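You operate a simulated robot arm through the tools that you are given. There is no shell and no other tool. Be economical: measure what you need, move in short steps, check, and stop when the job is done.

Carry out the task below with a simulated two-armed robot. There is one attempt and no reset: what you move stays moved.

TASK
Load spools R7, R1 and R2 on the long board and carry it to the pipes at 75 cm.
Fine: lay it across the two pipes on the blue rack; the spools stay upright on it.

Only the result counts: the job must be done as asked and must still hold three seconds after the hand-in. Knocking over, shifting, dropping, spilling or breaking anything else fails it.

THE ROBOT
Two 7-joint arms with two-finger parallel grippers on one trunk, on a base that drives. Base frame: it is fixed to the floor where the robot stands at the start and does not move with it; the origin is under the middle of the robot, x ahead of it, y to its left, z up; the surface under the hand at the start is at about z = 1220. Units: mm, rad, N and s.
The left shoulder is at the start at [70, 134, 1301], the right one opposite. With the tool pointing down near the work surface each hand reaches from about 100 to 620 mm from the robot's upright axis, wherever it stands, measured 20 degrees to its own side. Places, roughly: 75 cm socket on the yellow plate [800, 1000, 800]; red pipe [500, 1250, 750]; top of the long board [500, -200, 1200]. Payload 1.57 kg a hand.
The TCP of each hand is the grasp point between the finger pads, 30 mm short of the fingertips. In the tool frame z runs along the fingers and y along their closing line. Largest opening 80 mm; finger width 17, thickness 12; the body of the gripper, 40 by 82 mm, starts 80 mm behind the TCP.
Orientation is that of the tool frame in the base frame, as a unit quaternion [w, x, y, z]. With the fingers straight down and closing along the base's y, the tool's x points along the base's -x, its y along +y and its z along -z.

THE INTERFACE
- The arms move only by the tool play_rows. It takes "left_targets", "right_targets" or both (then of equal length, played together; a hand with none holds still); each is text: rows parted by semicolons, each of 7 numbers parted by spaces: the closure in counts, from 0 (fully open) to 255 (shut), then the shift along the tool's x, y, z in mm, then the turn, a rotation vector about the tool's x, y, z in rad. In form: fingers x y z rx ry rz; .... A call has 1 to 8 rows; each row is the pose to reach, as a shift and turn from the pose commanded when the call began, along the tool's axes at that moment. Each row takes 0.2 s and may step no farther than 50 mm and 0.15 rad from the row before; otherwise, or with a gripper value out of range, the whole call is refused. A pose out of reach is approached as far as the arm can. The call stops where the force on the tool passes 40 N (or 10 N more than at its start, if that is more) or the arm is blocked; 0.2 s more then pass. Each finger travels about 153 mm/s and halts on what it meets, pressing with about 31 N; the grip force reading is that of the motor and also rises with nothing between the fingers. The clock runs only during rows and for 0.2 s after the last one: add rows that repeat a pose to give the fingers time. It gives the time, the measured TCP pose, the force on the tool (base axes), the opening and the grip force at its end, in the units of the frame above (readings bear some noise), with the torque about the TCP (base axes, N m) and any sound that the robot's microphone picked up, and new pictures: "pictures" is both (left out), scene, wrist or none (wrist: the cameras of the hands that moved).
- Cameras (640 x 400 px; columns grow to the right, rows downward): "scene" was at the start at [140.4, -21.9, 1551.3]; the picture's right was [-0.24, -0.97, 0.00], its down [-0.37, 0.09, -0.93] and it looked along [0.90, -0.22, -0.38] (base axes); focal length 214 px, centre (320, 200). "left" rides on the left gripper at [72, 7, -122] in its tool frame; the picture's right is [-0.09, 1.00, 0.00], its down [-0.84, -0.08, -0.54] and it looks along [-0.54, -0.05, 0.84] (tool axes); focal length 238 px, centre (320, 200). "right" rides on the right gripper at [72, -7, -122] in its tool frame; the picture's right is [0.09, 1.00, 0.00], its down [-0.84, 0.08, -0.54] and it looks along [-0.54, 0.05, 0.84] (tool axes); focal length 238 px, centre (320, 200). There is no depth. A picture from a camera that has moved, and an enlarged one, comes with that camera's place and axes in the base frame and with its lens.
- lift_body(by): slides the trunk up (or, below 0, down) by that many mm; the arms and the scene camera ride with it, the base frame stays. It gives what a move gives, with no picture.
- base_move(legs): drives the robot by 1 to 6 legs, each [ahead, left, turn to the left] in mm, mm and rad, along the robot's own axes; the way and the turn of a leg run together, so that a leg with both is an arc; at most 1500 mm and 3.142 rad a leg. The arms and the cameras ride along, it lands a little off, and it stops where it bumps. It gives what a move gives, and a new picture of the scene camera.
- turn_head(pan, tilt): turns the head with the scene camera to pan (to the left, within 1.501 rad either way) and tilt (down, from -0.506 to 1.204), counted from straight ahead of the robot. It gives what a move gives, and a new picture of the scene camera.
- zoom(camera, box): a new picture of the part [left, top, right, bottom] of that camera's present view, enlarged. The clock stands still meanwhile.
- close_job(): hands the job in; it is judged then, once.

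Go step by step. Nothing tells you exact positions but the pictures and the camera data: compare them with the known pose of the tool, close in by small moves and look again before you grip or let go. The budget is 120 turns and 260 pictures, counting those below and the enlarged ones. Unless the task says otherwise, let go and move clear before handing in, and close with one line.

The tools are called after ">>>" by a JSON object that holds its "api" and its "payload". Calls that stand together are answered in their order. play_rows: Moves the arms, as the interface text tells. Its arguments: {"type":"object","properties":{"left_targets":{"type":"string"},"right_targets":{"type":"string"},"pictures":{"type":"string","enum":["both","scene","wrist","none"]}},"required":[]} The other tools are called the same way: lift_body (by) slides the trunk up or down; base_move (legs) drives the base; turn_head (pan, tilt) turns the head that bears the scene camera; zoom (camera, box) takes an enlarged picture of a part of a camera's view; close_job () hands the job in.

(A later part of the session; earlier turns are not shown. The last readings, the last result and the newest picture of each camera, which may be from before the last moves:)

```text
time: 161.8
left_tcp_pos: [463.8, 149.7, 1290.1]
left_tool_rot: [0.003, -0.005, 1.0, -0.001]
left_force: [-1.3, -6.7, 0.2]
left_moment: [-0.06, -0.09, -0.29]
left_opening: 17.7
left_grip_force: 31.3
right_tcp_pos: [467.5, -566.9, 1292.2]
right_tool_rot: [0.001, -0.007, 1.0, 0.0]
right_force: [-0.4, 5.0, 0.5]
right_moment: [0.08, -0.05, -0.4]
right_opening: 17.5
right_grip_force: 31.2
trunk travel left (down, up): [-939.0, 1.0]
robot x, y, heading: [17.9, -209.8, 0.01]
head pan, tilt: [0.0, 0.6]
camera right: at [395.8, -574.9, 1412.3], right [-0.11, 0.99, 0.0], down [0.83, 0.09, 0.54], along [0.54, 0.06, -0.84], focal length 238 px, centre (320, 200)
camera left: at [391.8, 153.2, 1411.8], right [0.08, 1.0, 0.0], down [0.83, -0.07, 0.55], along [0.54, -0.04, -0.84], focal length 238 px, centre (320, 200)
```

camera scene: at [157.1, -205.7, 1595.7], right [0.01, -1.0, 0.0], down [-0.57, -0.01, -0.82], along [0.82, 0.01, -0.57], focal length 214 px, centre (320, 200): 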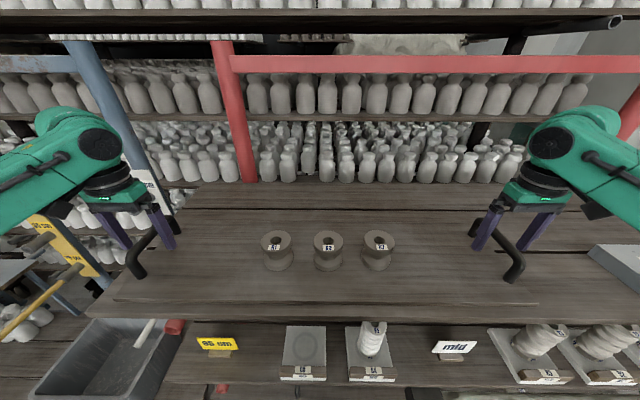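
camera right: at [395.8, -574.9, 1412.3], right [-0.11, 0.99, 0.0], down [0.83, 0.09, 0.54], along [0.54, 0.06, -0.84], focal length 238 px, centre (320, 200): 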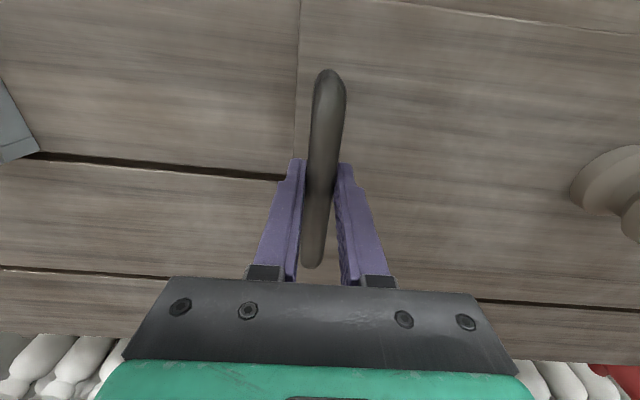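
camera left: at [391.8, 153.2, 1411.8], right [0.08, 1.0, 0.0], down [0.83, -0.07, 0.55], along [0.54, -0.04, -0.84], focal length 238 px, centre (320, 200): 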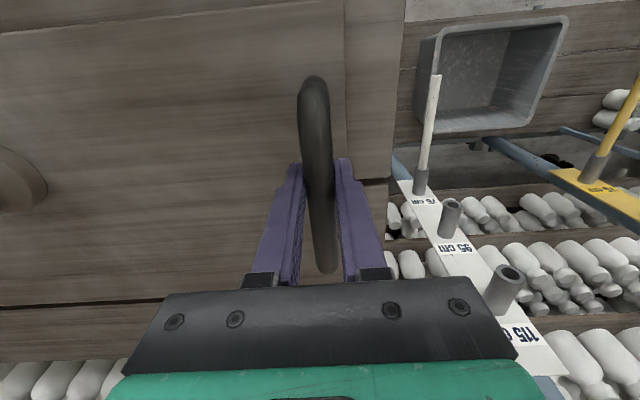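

Both gripped. Lift 10 mm and check.

>>> {"api": "play_rows", "payload": {"left_targets": "255 0 0 -3 0 0 0; 255 0 0 -6 0 0 0; 255 0 0 -10 0 0 0; 255 0 0 -10 0 0 0", "right_targets": "255 0 0 -3 0 0 0; 255 0 0 -6 0 0 0; 255 0 0 -10 0 0 0; 255 0 0 -10 0 0 0", "pictures": "scene"}}

>>> {"api": "zoom", "payload": {"camera": "scene", "box": [80, 170, 560, 320]}}

```text
time: 162.8
left_tcp_pos: [466.3, 149.5, 1300.4]
left_tool_rot: [0.002, -0.005, 1.0, -0.001]
left_force: [-0.5, -14.4, -6.7]
left_moment: [-0.13, 0.1, -0.29]
left_opening: 17.5
left_grip_force: 31.2
right_tcp_pos: [470.4, -566.7, 1300.5]
right_tool_rot: [0.0, -0.009, 1.0, 0.0]
right_force: [0.9, 15.2, -7.8]
right_moment: [0.1, -0.06, -0.39]
right_opening: 17.7
right_grip_force: 30.4
trunk travel left (down, up): [-939.0, 1.0]
robot x, y, heading: [17.2, -207.0, 0.015]
head pan, tilt: [0.0, 0.6]
camera scene: at [160.0, -205.8, 1595.3], right [0.01, -1.0, 0.0], down [-0.57, -0.01, -0.82], along [0.82, 0.01, -0.57], focal length 214 px, centre (320, 200)
```

scene: 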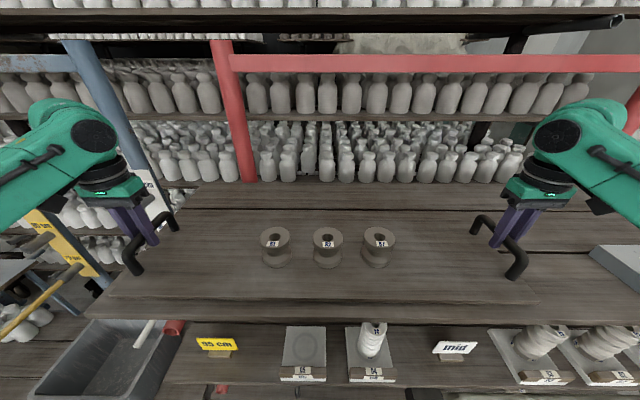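

```text
1.33 times, centred on (320, 245) of scene
camera zoom: at [160.0, -205.8, 1595.3], right [0.01, -1.0, 0.0], down [-0.57, -0.01, -0.82], along [0.82, 0.01, -0.57], focal length 286 px, centre (320, 140)
```

zoom: 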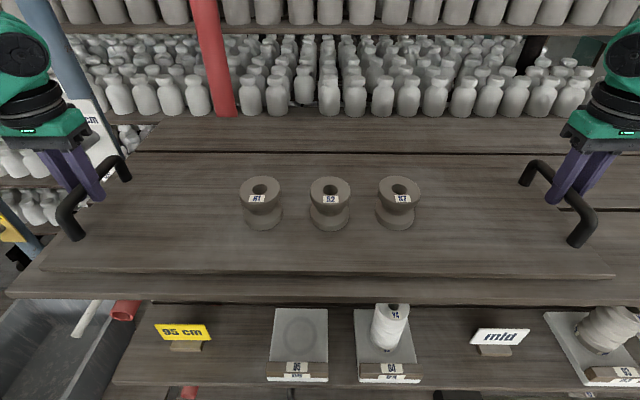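

Lifting works (≈15 N total) with some inward tension; I relax it 1 mm a side and lift on to 40 mm.

>>> {"api": "play_rows", "payload": {"left_targets": "255 0 -1 -5 0 0 0; 255 0 -1 -12 0 0 0; 255 0 -1 -20 0 0 0; 255 0 -1 -30 0 0 0; 255 0 -1 -30 0 0 0", "right_targets": "255 0 1 -5 0 0 0; 255 0 1 -12 0 0 0; 255 0 1 -20 0 0 0; 255 0 1 -30 0 0 0; 255 0 1 -30 0 0 0", "pictures": "scene"}}

>>> {"api": "zoom", "payload": {"camera": "scene", "box": [80, 170, 560, 320]}}

```text
time: 164.0
left_tcp_pos: [466.8, 150.6, 1330.2]
left_tool_rot: [0.001, -0.008, 1.0, 0.001]
left_force: [-1.3, 0.9, -7.0]
left_moment: [0.0, 0.02, -0.39]
left_opening: 17.6
left_grip_force: 31.3
right_tcp_pos: [468.2, -566.2, 1330.0]
right_tool_rot: [0.0, -0.007, 1.0, -0.002]
right_force: [1.9, -1.4, -8.3]
right_moment: [0.02, 0.09, -0.38]
right_opening: 17.3
right_grip_force: 30.7
trunk travel left (down, up): [-939.0, 1.0]
robot x, y, heading: [15.8, -210.6, 0.011]
head pan, tilt: [0.0, 0.6]
camera scene: at [159.6, -205.8, 1595.4], right [0.01, -1.0, 0.0], down [-0.57, -0.01, -0.82], along [0.82, 0.01, -0.57], focal length 214 px, centre (320, 200)
```

scene: 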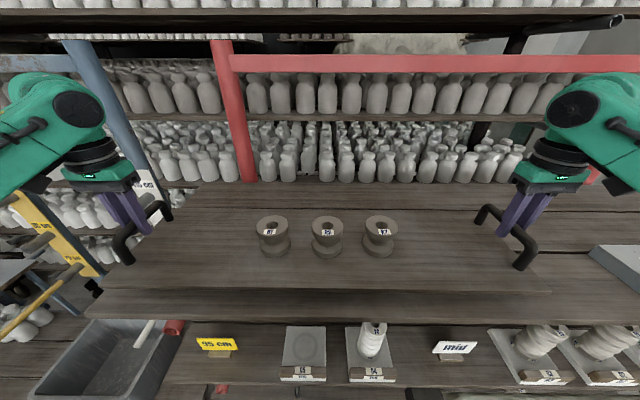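

```text
1.33 times, centred on (320, 245) of scene
camera zoom: at [159.6, -205.8, 1595.4], right [0.01, -1.0, 0.0], down [-0.57, -0.01, -0.82], along [0.82, 0.01, -0.57], focal length 286 px, centre (320, 140)
```

zoom: 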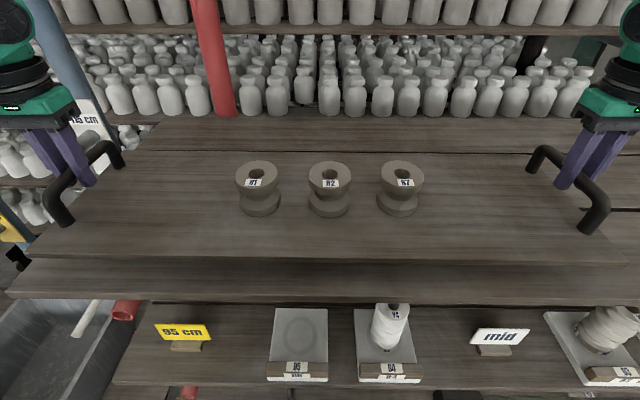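

Board is level and fully carried (≈1.56 kg). Back off 290 mm, then look at the pipes.

>>> {"api": "base_move", "payload": {"legs": [[-290, 0, 0]]}}

>>> {"api": "turn_head", "payload": {"pan": 0.7, "tilt": 0.5}}

```text
time: 166.0
left_tcp_pos: [186.1, 143.5, 1328.1]
left_tool_rot: [0.0, 0.0, 1.0, 0.001]
left_force: [0.3, 16.7, -6.6]
left_moment: [0.1, 0.03, -0.42]
left_opening: 17.8
left_grip_force: 30.9
right_tcp_pos: [180.1, -572.6, 1329.2]
right_tool_rot: [-0.002, 0.0, 1.0, -0.001]
right_force: [2.3, -17.0, -7.2]
right_moment: [-0.1, 0.04, -0.36]
right_opening: 17.7
right_grip_force: 30.9
trunk travel left (down, up): [-939.0, 1.0]
robot x, y, heading: [-267.9, -208.4, 0.001]
head pan, tilt: [0.0, 0.6]
camera scene: at [-123.3, -209.3, 1594.9], right [0.0, -1.0, 0.0], down [-0.57, 0.0, -0.82], along [0.82, 0.0, -0.57], focal length 214 px, centre (320, 200)
```

scene: 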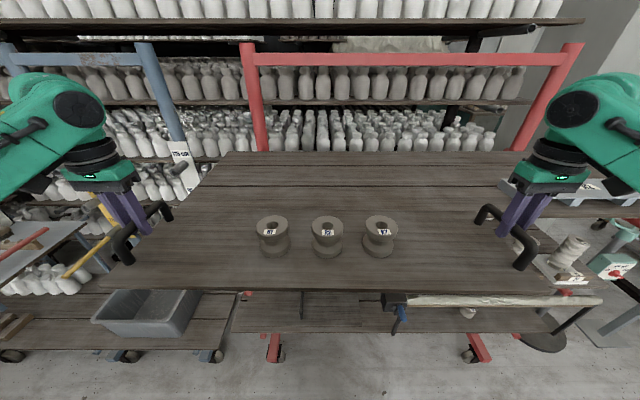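

```text
time: 167.1
left_tcp_pos: [180.2, 143.8, 1330.1]
left_tool_rot: [0.002, 0.0, 1.0, 0.001]
left_force: [-0.8, 0.4, -8.1]
left_moment: [0.0, 0.04, -0.37]
left_opening: 17.3
left_grip_force: 31.0
right_tcp_pos: [176.0, -572.5, 1331.1]
right_tool_rot: [0.0, 0.001, 1.0, -0.001]
right_force: [1.3, -1.6, -7.5]
right_moment: [-0.05, 0.03, -0.37]
right_opening: 17.7
right_grip_force: 31.1
trunk travel left (down, up): [-939.0, 1.0]
robot x, y, heading: [-270.0, -211.3, -0.002]
head pan, tilt: [0.7, 0.499]
camera scene: at [-147.6, -150.9, 1604.6], right [0.64, -0.77, 0.0], down [-0.37, -0.31, -0.88], along [0.67, 0.57, -0.48], focal length 214 px, centre (320, 200)
```

scene: 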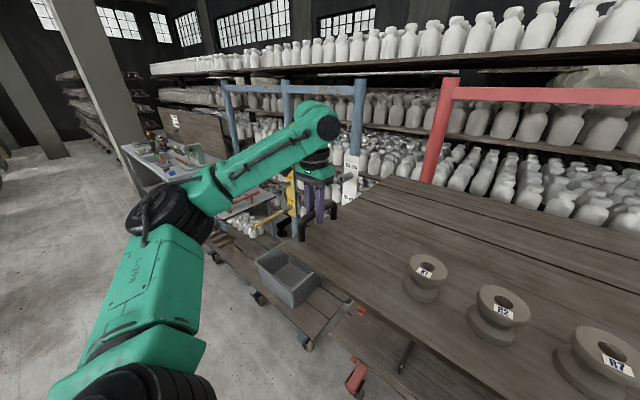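

Spools steady. Drive left to stand in front of the pipes.

>>> {"api": "base_move", "payload": {"legs": [[0, 890, 0]]}}

>>> {"api": "turn_head", "payload": {"pan": 0, "tilt": 0.5}}

```text
time: 171.8
left_tcp_pos: [167.8, 1041.8, 1331.0]
left_tool_rot: [0.003, -0.009, 1.0, 0.001]
left_force: [-0.8, 3.3, -6.9]
left_moment: [0.04, 0.08, -0.34]
left_opening: 17.7
left_grip_force: 31.6
right_tcp_pos: [174.0, 325.1, 1329.4]
right_tool_rot: [0.0, -0.009, 1.0, 0.001]
right_force: [1.7, -3.2, -6.9]
right_moment: [-0.02, 0.01, -0.32]
right_opening: 17.3
right_grip_force: 30.8
trunk travel left (down, up): [-939.0, 1.0]
robot x, y, heading: [-277.2, 682.5, 0.015]
head pan, tilt: [0.7, 0.499]
camera scene: at [-156.2, 741.0, 1604.6], right [0.66, -0.75, 0.0], down [-0.36, -0.31, -0.88], along [0.66, 0.58, -0.48], focal length 214 px, centre (320, 200)
```

scene: 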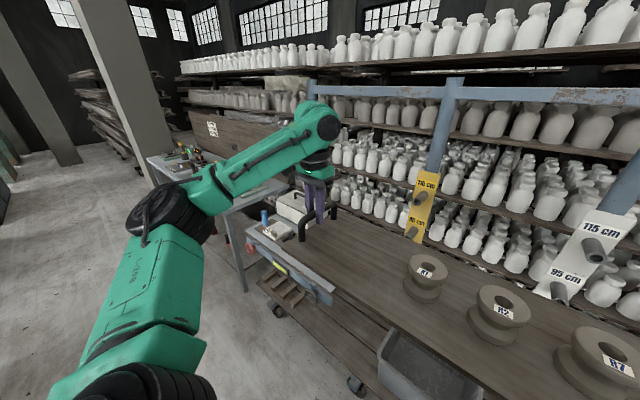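

```text
time: 172.8
left_tcp_pos: [166.9, 1043.3, 1329.5]
left_tool_rot: [0.001, -0.01, 1.0, 0.001]
left_force: [-0.6, 0.0, -6.3]
left_moment: [0.05, 0.01, -0.4]
left_opening: 17.6
left_grip_force: 30.6
right_tcp_pos: [174.6, 327.2, 1328.7]
right_tool_rot: [0.0, -0.009, 1.0, 0.0]
right_force: [0.1, -0.5, -6.8]
right_moment: [-0.01, 0.0, -0.34]
right_opening: 17.7
right_grip_force: 30.6
trunk travel left (down, up): [-939.0, 1.0]
robot x, y, heading: [-276.7, 684.1, 0.019]
head pan, tilt: [0.0, 0.499]
camera scene: at [-133.8, 685.2, 1604.5], right [0.02, -1.0, 0.0], down [-0.48, -0.01, -0.88], along [0.88, 0.02, -0.48], focal length 214 px, centre (320, 200)
```

scene: 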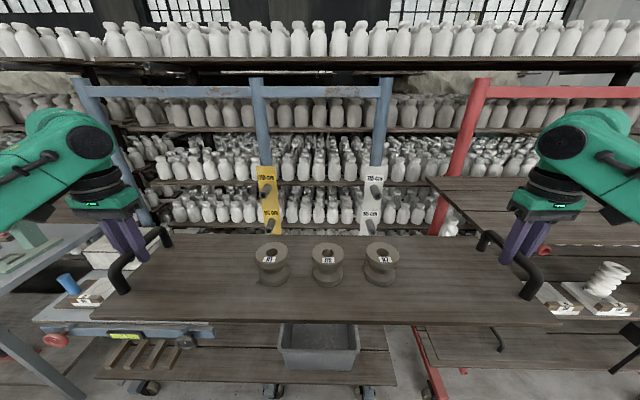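

Lower the trunk 400 mm and straighten the heading, then measure the pipes.

>>> {"api": "lift_body", "payload": {"by": -350}}

>>> {"api": "base_move", "payload": {"legs": [[-60, 0, -0.018]]}}

>>> {"api": "zoom", "payload": {"camera": "scene", "box": [200, 110, 440, 260]}}

```text
time: 176.2
left_tcp_pos: [167.6, 1043.4, 979.8]
left_tool_rot: [0.001, -0.01, 1.0, 0.0]
left_force: [-0.6, 0.4, -7.0]
left_moment: [-0.03, 0.02, -0.38]
left_opening: 17.5
left_grip_force: 30.6
right_tcp_pos: [173.4, 326.6, 979.7]
right_tool_rot: [-0.001, -0.008, 1.0, -0.001]
right_force: [1.1, 0.0, -7.2]
right_moment: [0.0, 0.04, -0.33]
right_opening: 17.8
right_grip_force: 30.3
trunk travel left (down, up): [-589.0, 351.0]
robot x, y, heading: [-280.5, 683.6, 0.019]
head pan, tilt: [0.0, 0.499]
```

```text
time: 177.2
left_tcp_pos: [112.5, 1034.6, 977.8]
left_tool_rot: [0.001, -0.001, 1.0, 0.001]
left_force: [-1.7, 1.7, -6.5]
left_moment: [-0.05, 0.02, -0.35]
left_opening: 17.5
left_grip_force: 31.2
right_tcp_pos: [106.9, 318.7, 979.3]
right_tool_rot: [-0.001, 0.0, 1.0, -0.001]
right_force: [1.0, -0.8, -7.4]
right_moment: [0.03, 0.04, -0.34]
right_opening: 17.5
right_grip_force: 31.5
trunk travel left (down, up): [-589.0, 351.0]
robot x, y, heading: [-340.0, 678.3, 0.003]
head pan, tilt: [0.0, 0.499]
camera scene: at [-194.7, 681.7, 1254.3], right [0.0, -1.0, 0.0], down [-0.48, 0.0, -0.88], along [0.88, 0.0, -0.48], focal length 214 px, centre (320, 200)
```

scene: 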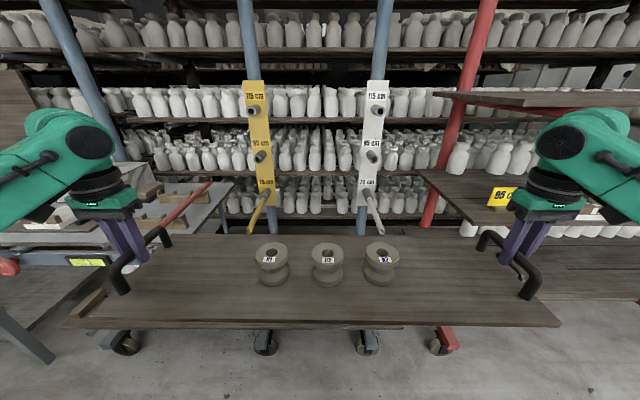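

```text
2.67 times, centred on (320, 185) of scene
camera zoom: at [-194.7, 681.7, 1254.3], right [0.0, -1.0, 0.0], down [-0.48, 0.0, -0.88], along [0.88, 0.0, -0.48], focal length 572 px, centre (320, 240)
```

zoom: 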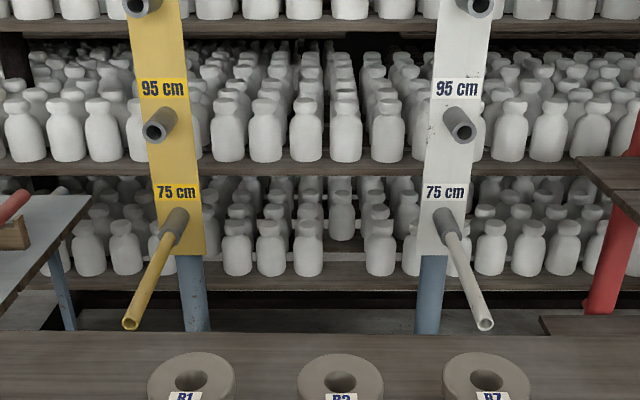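

Pipes are clearly visible. Lower 80 mm for a second view.

>>> {"api": "lift_body", "payload": {"by": -80}}

>>> {"api": "zoom", "payload": {"camera": "scene", "box": [200, 80, 440, 230]}}

```text
time: 178.4
left_tcp_pos: [111.1, 1035.1, 900.5]
left_tool_rot: [0.001, -0.001, 1.0, 0.0]
left_force: [-1.8, 0.5, -6.3]
left_moment: [-0.01, 0.04, -0.36]
left_opening: 17.7
left_grip_force: 30.8
right_tcp_pos: [106.1, 319.1, 900.0]
right_tool_rot: [0.0, 0.0, 1.0, 0.0]
right_force: [1.5, -1.1, -7.3]
right_moment: [-0.01, -0.01, -0.33]
right_opening: 17.6
right_grip_force: 30.5
trunk travel left (down, up): [-509.0, 431.0]
robot x, y, heading: [-338.2, 682.9, 0.003]
head pan, tilt: [0.0, 0.499]
```

```text
2.67 times, centred on (320, 155) of scene
camera zoom: at [-196.3, 681.7, 1174.6], right [0.0, -1.0, 0.0], down [-0.48, 0.0, -0.88], along [0.88, 0.0, -0.48], focal length 572 px, centre (320, 320)
```

zoom: 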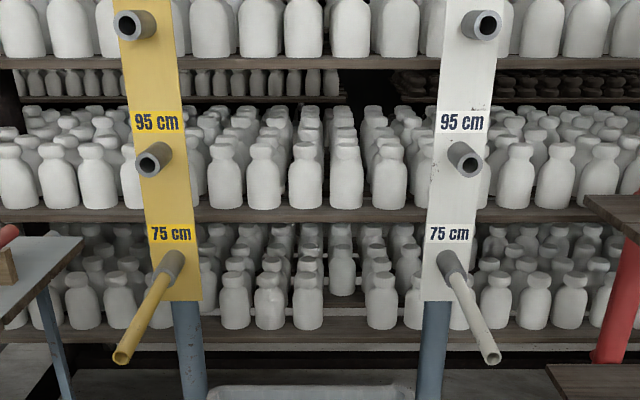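

Pipes: axis z ≈ 750, tips x ≈ 475, sockets start x ≈ 750, y ≈ 438 and 952. Target hands at x ≈ 580, mid y ≈ 695. I check the right elbow clearance first.

>>> {"api": "turn_head", "payload": {"pan": -0.9, "tilt": 0.4}}

>>> {"api": "turn_head", "payload": {"pan": 0.9, "tilt": 0.6}}

```text
time: 179.6
left_tcp_pos: [111.4, 1035.4, 900.3]
left_tool_rot: [0.001, -0.001, 1.0, 0.001]
left_force: [-1.3, -0.3, -7.1]
left_moment: [-0.02, 0.07, -0.37]
left_opening: 17.5
left_grip_force: 30.5
right_tcp_pos: [106.6, 319.6, 901.6]
right_tool_rot: [0.0, 0.0, 1.0, -0.002]
right_force: [1.1, -0.5, -7.3]
right_moment: [-0.01, -0.03, -0.32]
right_opening: 17.7
right_grip_force: 31.1
trunk travel left (down, up): [-509.0, 431.0]
robot x, y, heading: [-336.5, 685.1, 0.0]
head pan, tilt: [-0.901, 0.4]
camera scene: at [-229.1, 609.1, 1183.7], right [-0.78, -0.62, 0.0], down [-0.24, 0.3, -0.92], along [0.57, -0.72, -0.39], focal length 214 px, centre (320, 200)
```

scene: 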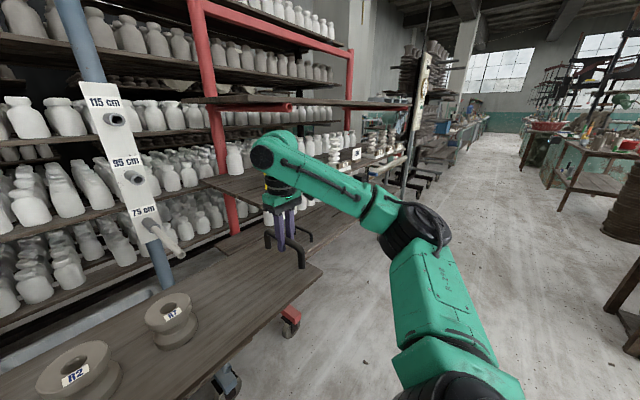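

```text
time: 181.4
left_tcp_pos: [111.7, 1034.5, 900.2]
left_tool_rot: [0.001, -0.001, 1.0, 0.001]
left_force: [-1.4, -0.3, -7.8]
left_moment: [-0.02, 0.04, -0.34]
left_opening: 17.7
left_grip_force: 31.3
right_tcp_pos: [107.0, 319.4, 899.5]
right_tool_rot: [0.0, 0.0, 1.0, -0.002]
right_force: [1.7, -0.7, -7.6]
right_moment: [-0.02, 0.01, -0.31]
right_opening: 17.9
right_grip_force: 31.1
trunk travel left (down, up): [-509.0, 431.0]
robot x, y, heading: [-336.7, 682.9, 0.003]
head pan, tilt: [0.901, 0.6]
camera scene: at [-232.0, 750.9, 1165.5], right [0.78, -0.62, 0.0], down [-0.35, -0.44, -0.82], along [0.51, 0.65, -0.57], focal length 214 px, centre (320, 200)
```

scene: 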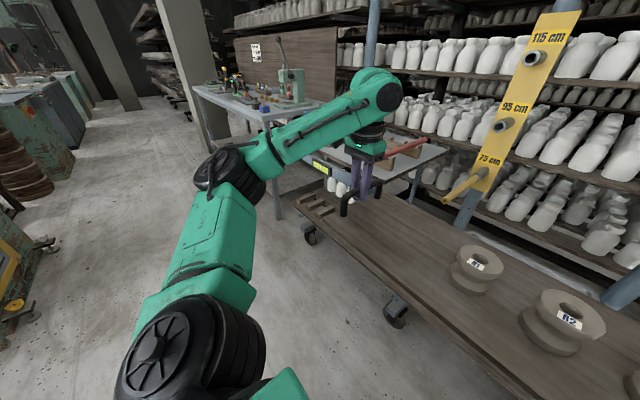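

The right elbow (lateral ≈ 510 mm, z ≈ 940) would meet the red cart's mid shelf. I raise the trunk and lower the hands relative to the shoulders so the elbow passes between shelf and bench.

>>> {"api": "lift_body", "payload": {"by": 160}}

>>> {"api": "play_rows", "payload": {"left_targets": "255 0 0 8 0 0 0; 255 0 0 18 0 0 0; 255 0 0 28 0 0 0; 255 0 0 38 0 0 0; 255 0 0 48 0 0 0; 255 0 0 58 0 0 0; 255 0 0 66 0 0 0; 255 0 0 70 0 0 0", "right_targets": "255 0 0 8 0 0 0; 255 0 0 18 0 0 0; 255 0 0 28 0 0 0; 255 0 0 38 0 0 0; 255 0 0 48 0 0 0; 255 0 0 58 0 0 0; 255 0 0 66 0 0 0; 255 0 0 70 0 0 0", "pictures": "none"}}

```text
time: 183.2
left_tcp_pos: [112.0, 1035.4, 1058.6]
left_tool_rot: [0.001, -0.001, 1.0, 0.001]
left_force: [-0.5, -0.3, -7.0]
left_moment: [0.0, 0.05, -0.36]
left_opening: 17.5
left_grip_force: 30.8
right_tcp_pos: [106.4, 318.9, 1060.3]
right_tool_rot: [-0.001, 0.0, 1.0, -0.001]
right_force: [1.4, -0.7, -7.5]
right_moment: [-0.01, 0.02, -0.36]
right_opening: 17.5
right_grip_force: 30.7
trunk travel left (down, up): [-669.0, 271.0]
robot x, y, heading: [-340.7, 682.0, -0.0]
head pan, tilt: [0.901, 0.6]
```

```text
time: 185.0
left_tcp_pos: [111.5, 1034.6, 990.1]
left_tool_rot: [0.002, -0.001, 1.0, 0.001]
left_force: [-1.5, 3.1, -7.5]
left_moment: [0.04, 0.03, -0.28]
left_opening: 17.5
left_grip_force: 31.0
right_tcp_pos: [106.0, 321.2, 989.4]
right_tool_rot: [0.0, -0.001, 1.0, -0.001]
right_force: [0.9, -3.0, -7.7]
right_moment: [-0.02, 0.06, -0.41]
right_opening: 17.7
right_grip_force: 31.2
trunk travel left (down, up): [-669.0, 271.0]
robot x, y, heading: [-340.3, 681.6, 0.002]
head pan, tilt: [0.901, 0.6]
```

Good; another 80 mm.

>>> {"api": "play_rows", "payload": {"left_targets": "255 0 0 8 0 0 0; 255 0 0 18 0 0 0; 255 0 0 30 0 0 0; 255 0 0 42 0 0 0; 255 0 0 54 0 0 0; 255 0 0 66 0 0 0; 255 0 0 76 0 0 0; 255 0 0 80 0 0 0", "right_targets": "255 0 0 8 0 0 0; 255 0 0 18 0 0 0; 255 0 0 30 0 0 0; 255 0 0 42 0 0 0; 255 0 0 54 0 0 0; 255 0 0 66 0 0 0; 255 0 0 76 0 0 0; 255 0 0 80 0 0 0", "pictures": "none"}}

>>> {"api": "turn_head", "payload": {"pan": -0.9, "tilt": 0.5}}

```text
time: 186.8
left_tcp_pos: [113.3, 1035.0, 910.8]
left_tool_rot: [0.001, -0.001, 1.0, 0.0]
left_force: [-1.2, -2.9, -7.2]
left_moment: [-0.03, 0.05, -0.29]
left_opening: 17.8
left_grip_force: 31.5
right_tcp_pos: [107.9, 318.8, 909.0]
right_tool_rot: [0.001, 0.0, 1.0, -0.001]
right_force: [1.6, 3.9, -6.6]
right_moment: [0.0, 0.0, -0.28]
right_opening: 17.6
right_grip_force: 30.9
trunk travel left (down, up): [-669.0, 271.0]
robot x, y, heading: [-339.4, 682.0, -0.001]
head pan, tilt: [0.901, 0.6]
```

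```text
time: 188.6
left_tcp_pos: [112.8, 1035.7, 910.8]
left_tool_rot: [0.001, 0.0, 1.0, 0.001]
left_force: [-0.4, -6.0, -6.8]
left_moment: [-0.01, 0.05, -0.35]
left_opening: 17.7
left_grip_force: 31.2
right_tcp_pos: [106.8, 317.8, 910.7]
right_tool_rot: [-0.001, 0.0, 1.0, -0.001]
right_force: [1.1, 6.7, -7.6]
right_moment: [0.05, 0.01, -0.34]
right_opening: 17.4
right_grip_force: 30.7
trunk travel left (down, up): [-669.0, 271.0]
robot x, y, heading: [-339.8, 680.9, 0.001]
head pan, tilt: [-0.901, 0.499]
camera scene: at [-229.9, 610.4, 1334.5], right [-0.78, -0.62, 0.0], down [-0.3, 0.37, -0.88], along [0.55, -0.69, -0.48], focal length 214 px, centre (320, 200)
```

scene: 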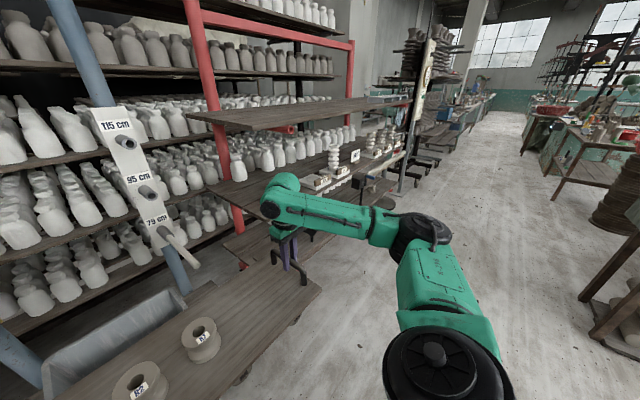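

Raise the trunk 60 more, hands down 60, so the elbow rides at about z 1070.

>>> {"api": "lift_body", "payload": {"by": 60}}

>>> {"api": "play_rows", "payload": {"left_targets": "255 0 0.5 6 0 0 0; 255 0 0 14 0 0 0; 255 0 -0.5 22 0 0 0; 255 0 -0.5 30 0 0 0; 255 0 -0.5 38 0 0 0; 255 0 -0.5 46 0 0 0; 255 0 -0.5 54 0 0 0; 255 0 -0.5 60 0 0 0", "right_targets": "255 0 0 6 0 0 0; 255 0 0 14 0 0 0; 255 0 0 22 0 0 0; 255 0 0 30 0 0 0; 255 0 0 38 0 0 0; 255 0 0 46 0 0 0; 255 0 0 54 0 0 0; 255 0 0 60 0 0 0", "pictures": "scene"}}

```text
time: 189.6
left_tcp_pos: [112.5, 1035.4, 971.7]
left_tool_rot: [0.002, -0.001, 1.0, 0.001]
left_force: [-1.1, -6.8, -7.6]
left_moment: [-0.06, 0.04, -0.37]
left_opening: 17.5
left_grip_force: 30.8
right_tcp_pos: [106.5, 319.5, 970.1]
right_tool_rot: [-0.001, 0.0, 1.0, -0.001]
right_force: [0.4, 7.4, -6.6]
right_moment: [0.06, 0.04, -0.32]
right_opening: 17.5
right_grip_force: 30.7
trunk travel left (down, up): [-729.0, 211.0]
robot x, y, heading: [-340.1, 679.9, 0.003]
head pan, tilt: [-0.901, 0.499]
```

```text
time: 191.4
left_tcp_pos: [114.2, 1033.8, 909.3]
left_tool_rot: [0.001, 0.0, 1.0, 0.001]
left_force: [-0.5, -8.7, -7.4]
left_moment: [-0.02, 0.09, -0.41]
left_opening: 17.6
left_grip_force: 31.5
right_tcp_pos: [105.5, 318.0, 910.1]
right_tool_rot: [0.0, -0.001, 1.0, 0.0]
right_force: [1.5, 7.1, -7.3]
right_moment: [0.06, 0.0, -0.45]
right_opening: 17.6
right_grip_force: 31.4
trunk travel left (down, up): [-729.0, 211.0]
robot x, y, heading: [-338.1, 678.4, 0.002]
head pan, tilt: [-0.901, 0.499]
camera scene: at [-229.4, 610.3, 1394.5], right [-0.78, -0.62, 0.0], down [-0.3, 0.37, -0.88], along [0.54, -0.69, -0.48], focal length 214 px, centre (320, 200)
```

scene: 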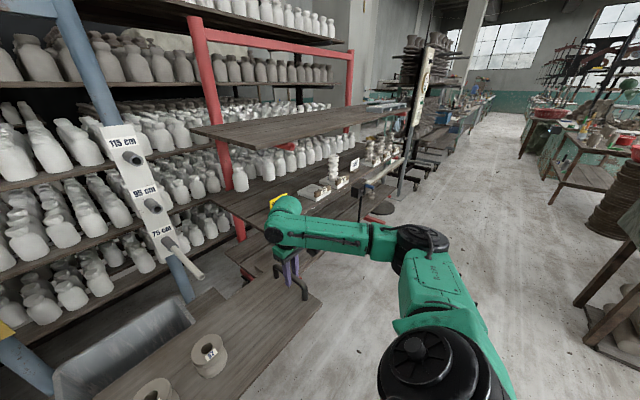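

Elbow z ≈ 1070 now. Drive forward in two stages over the pipes (board bottom ≈ 840, pipe tops ≈ 762).

>>> {"api": "turn_head", "payload": {"pan": 0, "tilt": 0.6}}

>>> {"api": "base_move", "payload": {"legs": [[340, 37, -0.002]]}}

>>> {"api": "turn_head", "payload": {"pan": -0.9, "tilt": 0.5}}

>>> {"api": "turn_head", "payload": {"pan": 0.9, "tilt": 0.6}}

```text
time: 192.6
left_tcp_pos: [113.8, 1033.9, 909.9]
left_tool_rot: [0.001, 0.0, 1.0, 0.001]
left_force: [-1.1, -9.4, -7.4]
left_moment: [-0.04, 0.07, -0.4]
left_opening: 17.4
left_grip_force: 31.4
right_tcp_pos: [106.2, 317.2, 911.0]
right_tool_rot: [0.001, -0.001, 1.0, 0.0]
right_force: [1.3, 10.5, -6.7]
right_moment: [0.1, 0.01, -0.4]
right_opening: 17.6
right_grip_force: 30.8
trunk travel left (down, up): [-729.0, 211.0]
robot x, y, heading: [-341.4, 681.5, 0.002]
head pan, tilt: [0.0, 0.6]
camera scene: at [-198.0, 681.6, 1385.4], right [0.0, -1.0, 0.0], down [-0.57, 0.0, -0.82], along [0.82, 0.0, -0.57], focal length 214 px, centre (320, 200)
```

scene: 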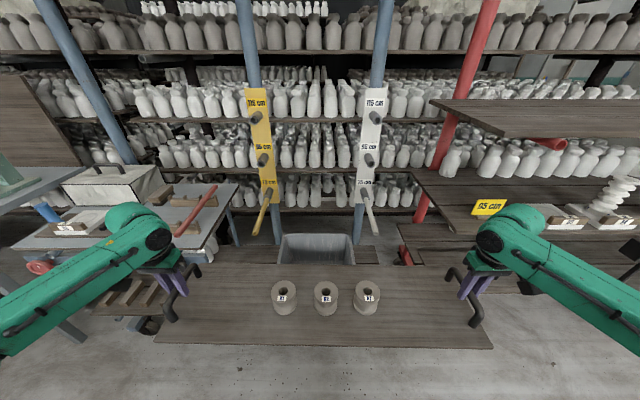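

```text
time: 194.9
left_tcp_pos: [457.8, 1063.5, 911.1]
left_tool_rot: [0.002, 0.005, 1.0, 0.001]
left_force: [-1.2, -13.2, -8.4]
left_moment: [-0.04, 0.09, -0.4]
left_opening: 17.8
left_grip_force: 30.8
right_tcp_pos: [441.5, 347.7, 910.4]
right_tool_rot: [0.0, 0.005, 1.0, -0.001]
right_force: [1.8, 13.8, -6.8]
right_moment: [0.08, 0.03, -0.39]
right_opening: 17.8
right_grip_force: 31.0
trunk travel left (down, up): [-729.0, 211.0]
robot x, y, heading: [2.9, 715.0, -0.014]
head pan, tilt: [0.0, 0.6]
camera scene: at [143.0, 714.3, 1385.5], right [-0.01, -1.0, 0.0], down [-0.57, 0.01, -0.82], along [0.82, -0.01, -0.57], focal length 214 px, centre (320, 200)
```

scene: 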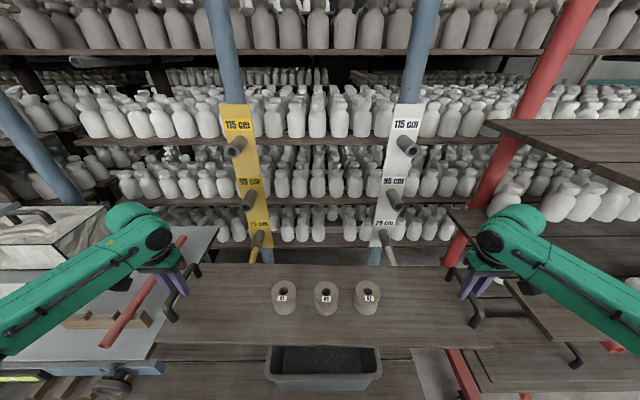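

```text
time: 196.1
left_tcp_pos: [459.7, 1062.4, 908.3]
left_tool_rot: [0.001, 0.005, 1.0, 0.002]
left_force: [-1.6, 1.5, -6.8]
left_moment: [-0.02, 0.08, -0.42]
left_opening: 17.5
left_grip_force: 30.8
right_tcp_pos: [442.9, 346.6, 911.1]
right_tool_rot: [-0.001, 0.005, 1.0, -0.001]
right_force: [2.0, 0.8, -6.6]
right_moment: [-0.02, 0.0, -0.36]
right_opening: 17.5
right_grip_force: 30.7
trunk travel left (down, up): [-729.0, 211.0]
robot x, y, heading: [6.6, 713.3, -0.009]
head pan, tilt: [-0.901, 0.499]
camera scene: at [111.6, 643.5, 1394.5], right [-0.79, -0.61, 0.0], down [-0.3, 0.38, -0.88], along [0.54, -0.69, -0.48], focal length 214 px, centre (320, 200)
```

scene: 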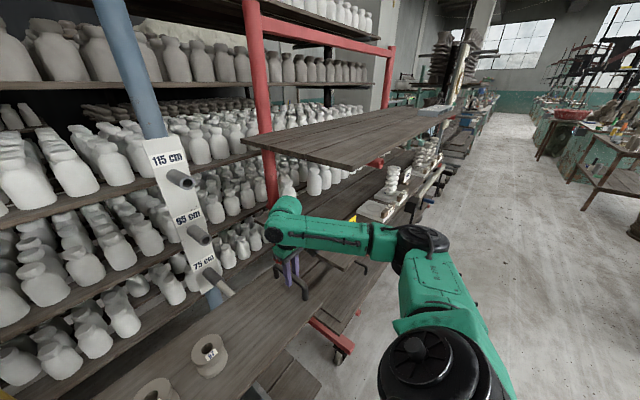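

```text
time: 197.9
left_tcp_pos: [458.6, 1062.7, 908.4]
left_tool_rot: [0.001, 0.005, 1.0, 0.001]
left_force: [-1.3, 0.0, -7.4]
left_moment: [0.02, 0.05, -0.42]
left_opening: 17.5
left_grip_force: 31.2
right_tcp_pos: [442.7, 347.3, 910.2]
right_tool_rot: [-0.001, 0.005, 1.0, -0.001]
right_force: [0.7, 0.3, -6.9]
right_moment: [-0.01, 0.0, -0.39]
right_opening: 17.8
right_grip_force: 31.0
trunk travel left (down, up): [-729.0, 211.0]
robot x, y, heading: [2.1, 714.8, -0.011]
head pan, tilt: [0.901, 0.6]
camera scene: at [111.2, 783.9, 1385.5], right [0.78, -0.63, 0.0], down [-0.36, -0.44, -0.82], along [0.52, 0.64, -0.57], focal length 214 px, centre (320, 200)
```

scene: 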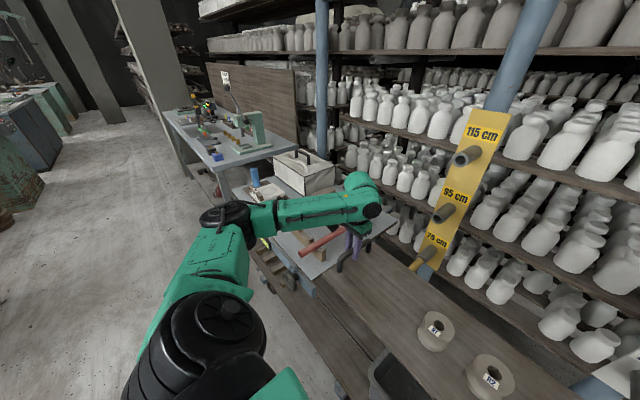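

Before the last 130 mm I check the base against the blue cart's low deck.

>>> {"api": "turn_head", "payload": {"pan": -0.25, "tilt": 1.2}}

```text
time: 199.2
left_tcp_pos: [458.3, 1063.7, 910.0]
left_tool_rot: [0.001, 0.005, 1.0, 0.001]
left_force: [-1.4, 0.2, -6.7]
left_moment: [0.0, -0.02, -0.41]
left_opening: 17.7
left_grip_force: 31.1
right_tcp_pos: [442.9, 347.3, 910.3]
right_tool_rot: [0.0, 0.005, 1.0, -0.001]
right_force: [0.9, 0.2, -8.0]
right_moment: [-0.01, 0.02, -0.38]
right_opening: 17.6
right_grip_force: 31.3
trunk travel left (down, up): [-729.0, 211.0]
robot x, y, heading: [0.5, 718.8, -0.007]
head pan, tilt: [-0.25, 1.201]
camera scene: at [109.6, 701.0, 1340.9], right [-0.26, -0.97, 0.0], down [-0.9, 0.24, -0.36], along [0.35, -0.09, -0.93], focal length 214 px, centre (320, 200)
```

scene: 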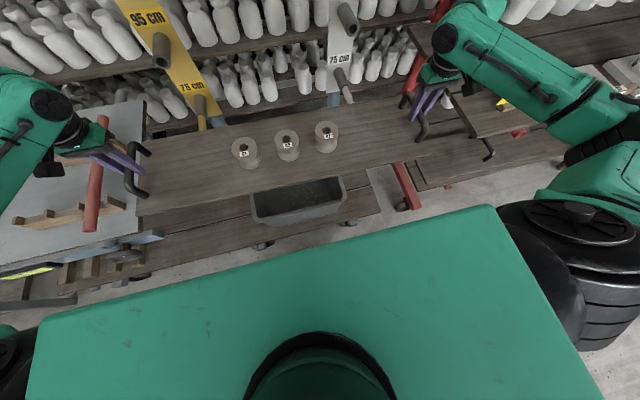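

The base front (≈222 mm ahead, z ≈ 214) leaves room; I limit the advance to 110 mm with hands at x ≈ 562.

>>> {"api": "base_move", "payload": {"legs": [[110, 0, 0.011]]}}

>>> {"api": "turn_head", "payload": {"pan": 0, "tilt": 0.75}}

```text
time: 200.4
left_tcp_pos: [561.5, 1066.0, 909.8]
left_tool_rot: [0.001, -0.001, 1.0, 0.001]
left_force: [-1.0, -1.0, -6.8]
left_moment: [0.04, 0.05, -0.42]
left_opening: 17.7
left_grip_force: 30.9
right_tcp_pos: [551.8, 350.3, 911.0]
right_tool_rot: [0.0, 0.001, 1.0, 0.0]
right_force: [1.5, 0.7, -7.2]
right_moment: [-0.02, -0.01, -0.39]
right_opening: 17.6
right_grip_force: 30.8
trunk travel left (down, up): [-729.0, 211.0]
robot x, y, heading: [109.7, 714.2, 0.001]
head pan, tilt: [-0.25, 1.201]
camera scene: at [214.4, 701.3, 1341.0], right [-0.25, -0.97, 0.0], down [-0.9, 0.23, -0.36], along [0.35, -0.09, -0.93], focal length 214 px, centre (320, 200)
```

scene: 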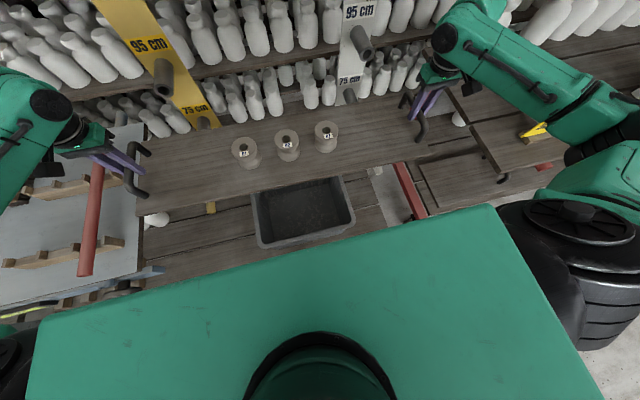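

```text
time: 201.3
left_tcp_pos: [561.2, 1067.2, 908.8]
left_tool_rot: [0.001, 0.001, 1.0, 0.001]
left_force: [-0.7, 1.2, -7.1]
left_moment: [0.05, 0.04, -0.44]
left_opening: 17.6
left_grip_force: 30.8
right_tcp_pos: [552.0, 350.4, 908.8]
right_tool_rot: [-0.001, 0.001, 1.0, 0.0]
right_force: [1.7, -1.9, -7.5]
right_moment: [0.01, 0.05, -0.4]
right_opening: 17.9
right_grip_force: 31.0
trunk travel left (down, up): [-729.0, 211.0]
robot x, y, heading: [107.4, 717.3, 0.002]
head pan, tilt: [0.0, 0.75]
camera scene: at [244.0, 715.0, 1372.5], right [0.0, -1.0, 0.0], down [-0.68, 0.0, -0.73], along [0.73, 0.0, -0.68], focal length 214 px, centre (320, 200)
```

scene: 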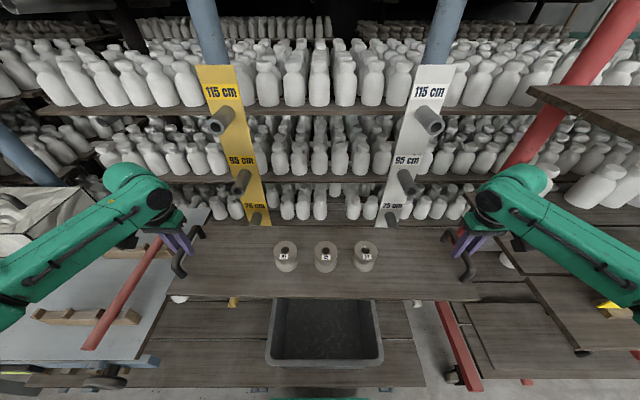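

>>> {"api": "zoom", "payload": {"camera": "scene", "box": [170, 240, 490, 340]}}

>>> {"api": "zoom", "payload": {"camera": "scene", "box": [180, 160, 480, 260]}}

```text
2.00 times, centred on (330, 290) of scene
camera zoom: at [244.0, 715.0, 1372.5], right [0.0, -1.0, 0.0], down [-0.68, 0.0, -0.73], along [0.73, 0.0, -0.68], focal length 429 px, centre (300, 20)
```

zoom: 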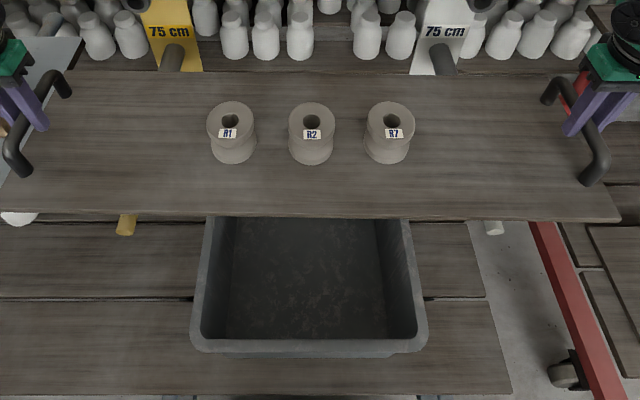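

```text
2.13 times, centred on (330, 210) of scene
camera zoom: at [244.0, 715.0, 1372.5], right [0.0, -1.0, 0.0], down [-0.68, 0.0, -0.73], along [0.73, 0.0, -0.68], focal length 458 px, centre (299, 179)
```

zoom: 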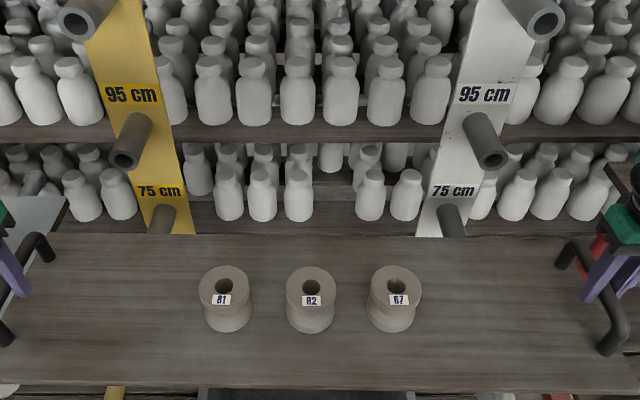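

The board straddles both pipes nicely. Lower 60 mm with the arms, moving about 15 mm forward.

>>> {"api": "play_rows", "payload": {"left_targets": "255 -2 0 6 0 0 0; 255 -4 0 14 0 0 0; 255 -6 0 22 0 0 0; 255 -8 0 30 0 0 0; 255 -10 0 38 0 0 0; 255 -12 0 46 0 0 0; 255 -12 0 54 0 0 0; 255 -12 0 60 0 0 0", "right_targets": "255 -3 0 6 0 0 0; 255 -6 0 14 0 0 0; 255 -9 0 22 0 0 0; 255 -12 0 30 0 0 0; 255 -15 0 38 0 0 0; 255 -17 0 46 0 0 0; 255 -17 0 54 0 0 0; 255 -17 0 60 0 0 0", "pictures": "scene"}}

```text
time: 203.1
left_tcp_pos: [573.9, 1066.8, 849.6]
left_tool_rot: [0.001, 0.001, 1.0, 0.0]
left_force: [-0.7, -8.4, -8.0]
left_moment: [-0.01, 0.03, -0.23]
left_opening: 17.7
left_grip_force: 30.6
right_tcp_pos: [568.9, 349.6, 848.9]
right_tool_rot: [0.0, 0.0, 1.0, 0.0]
right_force: [2.2, 8.9, -6.7]
right_moment: [0.06, 0.0, -0.25]
right_opening: 17.6
right_grip_force: 30.5
trunk travel left (down, up): [-729.0, 211.0]
robot x, y, heading: [107.7, 718.8, -0.002]
head pan, tilt: [0.0, 0.75]
camera scene: at [244.7, 715.1, 1372.5], right [0.0, -1.0, 0.0], down [-0.68, 0.0, -0.73], along [0.73, 0.0, -0.68], focal length 214 px, centre (320, 200)
```

scene: 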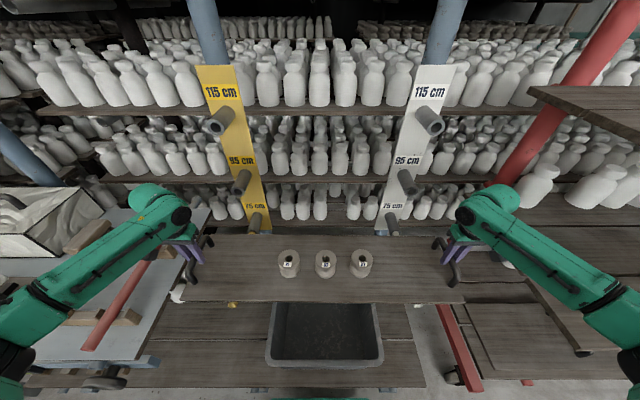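

>>> {"api": "play_rows", "payload": {"left_targets": "255 0 -0.5 3 0 0 0; 255 0 -0.5 6 0 0 0; 255 0 -0.5 9 0 0 0; 255 0 -0.5 9 0 0 0", "right_targets": "255 0 0.3 3 0 0 0; 255 0 0.3 6 0 0 0; 255 0 0.3 9 0 0 0; 255 0 0.3 9 0 0 0", "pictures": "none"}}

>>> {"api": "zoom", "payload": {"camera": "scene", "box": [170, 230, 490, 330]}}

```text
time: 204.1
left_tcp_pos: [573.7, 1066.6, 840.0]
left_tool_rot: [0.001, 0.001, 1.0, 0.0]
left_force: [-0.7, -6.5, -6.6]
left_moment: [-0.1, -0.01, -0.29]
left_opening: 17.5
left_grip_force: 30.9
right_tcp_pos: [569.4, 349.1, 840.9]
right_tool_rot: [-0.001, 0.001, 1.0, -0.001]
right_force: [1.2, 7.7, -6.9]
right_moment: [0.07, 0.09, -0.27]
right_opening: 17.6
right_grip_force: 30.9
trunk travel left (down, up): [-729.0, 211.0]
robot x, y, heading: [104.2, 713.4, 0.001]
head pan, tilt: [0.0, 0.75]
```

```text
2.00 times, centred on (330, 280) of scene
camera zoom: at [244.5, 715.1, 1372.5], right [0.0, -1.0, 0.0], down [-0.68, 0.0, -0.73], along [0.73, 0.0, -0.68], focal length 429 px, centre (300, 40)
```

zoom: 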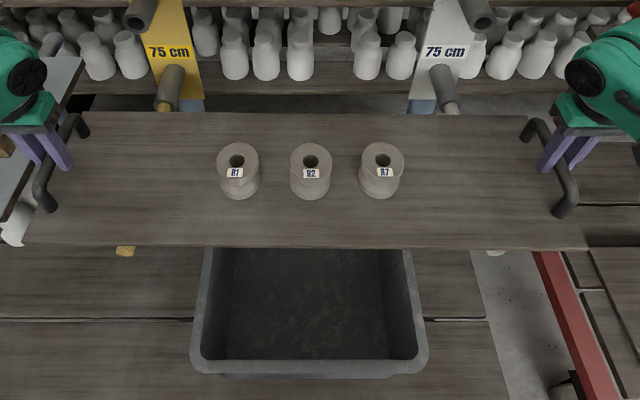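

Clear of the sockets, with both tips just protruding. Continue down carefully.

>>> {"api": "play_rows", "payload": {"left_targets": "255 0 0 2 0 0 0; 255 0 0 4 0 0 0; 255 0 0 4 0 0 0", "right_targets": "255 0 0 2 0 0 0; 255 0 0 4 0 0 0; 255 0 0 4 0 0 0", "pictures": "none"}}

>>> {"api": "play_rows", "payload": {"left_targets": "255 0 0 1.5 0 0 0; 255 0 0 3 0 0 0; 255 0 0 3 0 0 0", "right_targets": "255 0 0 1.5 0 0 0; 255 0 0 3 0 0 0; 255 0 0 3 0 0 0", "pictures": "none"}}

>>> {"api": "play_rows", "payload": {"left_targets": "255 0 0 1 0 0 0; 255 0 0 2 0 0 0; 255 0 0 2 0 0 0", "right_targets": "255 0 0 1 0 0 0; 255 0 0 2 0 0 0; 255 0 0 2 0 0 0", "pictures": "none"}}

```text
time: 204.9
left_tcp_pos: [573.2, 1068.3, 835.7]
left_tool_rot: [0.001, -0.001, 1.0, 0.001]
left_force: [-0.9, -2.9, -7.1]
left_moment: [-0.03, 0.01, -0.26]
left_opening: 17.5
left_grip_force: 31.0
right_tcp_pos: [570.4, 349.8, 837.2]
right_tool_rot: [-0.001, 0.001, 1.0, -0.001]
right_force: [0.5, 2.1, -7.1]
right_moment: [0.07, 0.1, -0.22]
right_opening: 17.6
right_grip_force: 31.0
trunk travel left (down, up): [-729.0, 211.0]
robot x, y, heading: [107.0, 716.3, -0.007]
head pan, tilt: [0.0, 0.75]
```

```text
time: 205.7
left_tcp_pos: [572.9, 1066.9, 832.9]
left_tool_rot: [0.001, 0.001, 1.0, 0.001]
left_force: [-1.4, 0.0, -7.6]
left_moment: [0.01, 0.12, -0.23]
left_opening: 17.5
left_grip_force: 31.1
right_tcp_pos: [568.8, 349.9, 833.5]
right_tool_rot: [-0.001, 0.001, 1.0, -0.002]
right_force: [1.2, 0.4, -8.3]
right_moment: [-0.01, -0.06, -0.18]
right_opening: 17.5
right_grip_force: 30.8
trunk travel left (down, up): [-729.0, 211.0]
robot x, y, heading: [110.1, 715.7, -0.002]
head pan, tilt: [0.0, 0.75]
```

```text
time: 206.5
left_tcp_pos: [572.4, 1065.9, 830.7]
left_tool_rot: [0.002, 0.0, 1.0, -0.001]
left_force: [-0.5, 1.4, -5.5]
left_moment: [0.0, -0.71, -0.16]
left_opening: 17.4
left_grip_force: 31.2
right_tcp_pos: [570.1, 351.0, 833.3]
right_tool_rot: [0.002, 0.001, 1.0, -0.001]
right_force: [0.3, -1.6, -0.7]
right_moment: [0.03, -0.35, -0.15]
right_opening: 17.5
right_grip_force: 30.7
trunk travel left (down, up): [-729.0, 211.0]
robot x, y, heading: [108.1, 719.6, -0.001]
head pan, tilt: [0.0, 0.75]
```

Contact begins on both pipes. Continue 1 mm at a time.

>>> {"api": "play_rows", "payload": {"left_targets": "255 0 0 1 0 0 0; 255 0 0 1 0 0 0", "right_targets": "255 0 0 1 0 0 0; 255 0 0 1 0 0 0", "pictures": "none"}}

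>>> {"api": "play_rows", "payload": {"left_targets": "255 0 0 1 0 0 0; 255 0 0 1 0 0 0", "right_targets": "255 0 0 1 0 0 0; 255 0 0 1 0 0 0", "pictures": "scene"}}

```text
time: 207.1
left_tcp_pos: [571.8, 1066.6, 831.2]
left_tool_rot: [0.002, 0.0, 1.0, 0.001]
left_force: [0.8, 3.3, -0.5]
left_moment: [0.0, -0.96, -0.2]
left_opening: 17.6
left_grip_force: 30.5
right_tcp_pos: [568.4, 351.5, 832.7]
right_tool_rot: [0.001, 0.001, 1.0, -0.001]
right_force: [2.6, -3.5, 0.9]
right_moment: [-0.06, -1.02, -0.2]
right_opening: 17.4
right_grip_force: 31.2
trunk travel left (down, up): [-729.0, 211.0]
robot x, y, heading: [108.3, 715.2, -0.001]
head pan, tilt: [0.0, 0.75]
```

```text
time: 207.7
left_tcp_pos: [572.2, 1066.9, 828.8]
left_tool_rot: [0.002, -0.001, 1.0, 0.001]
left_force: [-1.0, 2.8, -1.7]
left_moment: [-0.03, -0.93, -0.23]
left_opening: 17.4
left_grip_force: 31.4
right_tcp_pos: [569.0, 351.6, 832.1]
right_tool_rot: [0.001, 0.001, 1.0, -0.001]
right_force: [2.6, -3.4, 0.8]
right_moment: [-0.09, -0.96, -0.23]
right_opening: 17.7
right_grip_force: 31.4
trunk travel left (down, up): [-729.0, 211.0]
robot x, y, heading: [107.6, 716.1, -0.005]
head pan, tilt: [0.0, 0.75]
camera scene: at [242.0, 715.5, 1372.8], right [0.0, -1.0, 0.0], down [-0.68, 0.0, -0.73], along [0.73, 0.0, -0.68], focal length 214 px, centre (320, 200)
```

scene: 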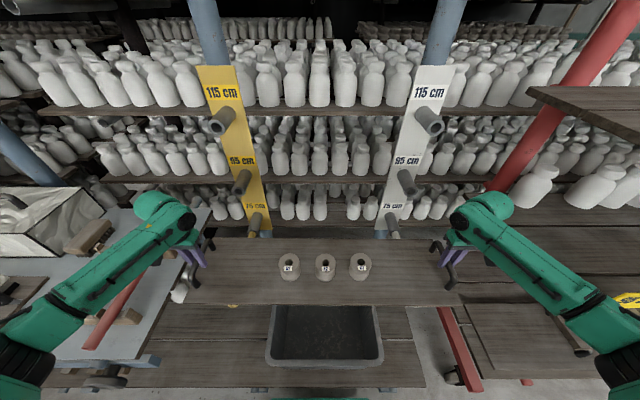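

The weight is on the pipes but contact is at the back edge only (moments ≈ −1 N·m each); I look at the front gap.

>>> {"api": "zoom", "payload": {"camera": "scene", "box": [190, 270, 270, 320]}}

>>> {"api": "zoom", "payload": {"camera": "scene", "box": [200, 200, 440, 320]}}

>>> {"api": "zoom", "payload": {"camera": "left", "box": [0, 0, 640, 400]}}

```text
8.00 times, centred on (230, 295) of scene
camera zoom: at [242.0, 715.5, 1372.8], right [0.0, -1.0, 0.0], down [-0.68, 0.0, -0.73], along [0.73, 0.0, -0.68], focal length 1716 px, centre (1040, -560)
```

zoom: 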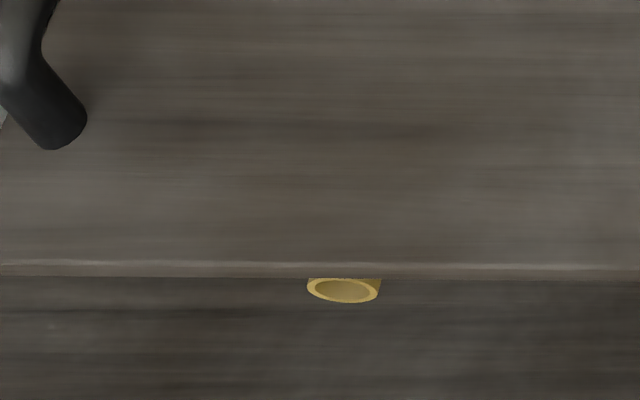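

```text
2.67 times, centred on (320, 260) of scene
camera zoom: at [242.0, 715.5, 1372.8], right [0.0, -1.0, 0.0], down [-0.68, 0.0, -0.73], along [0.73, 0.0, -0.68], focal length 572 px, centre (320, 40)
```

zoom: 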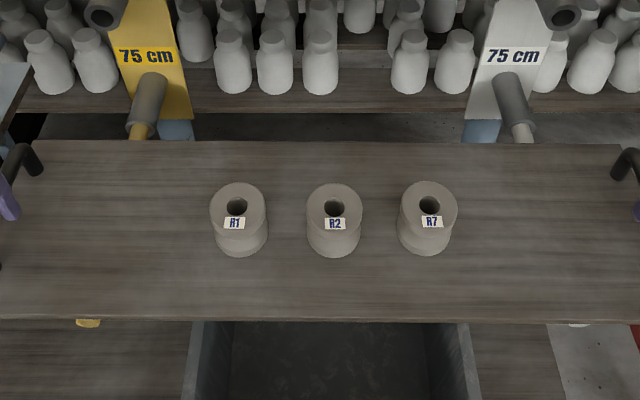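

```text
1.00 times, centred on (320, 200) of left (not enlarged: the box is as wide or as high as the picture)
camera zoom: at [499.9, 1071.7, 952.2], right [0.09, 1.0, 0.0], down [0.83, -0.08, 0.54], along [0.54, -0.05, -0.84], focal length 238 px, centre (320, 200)
```

zoom: 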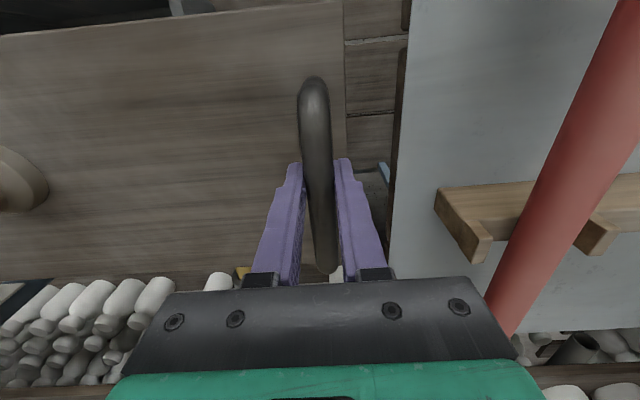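

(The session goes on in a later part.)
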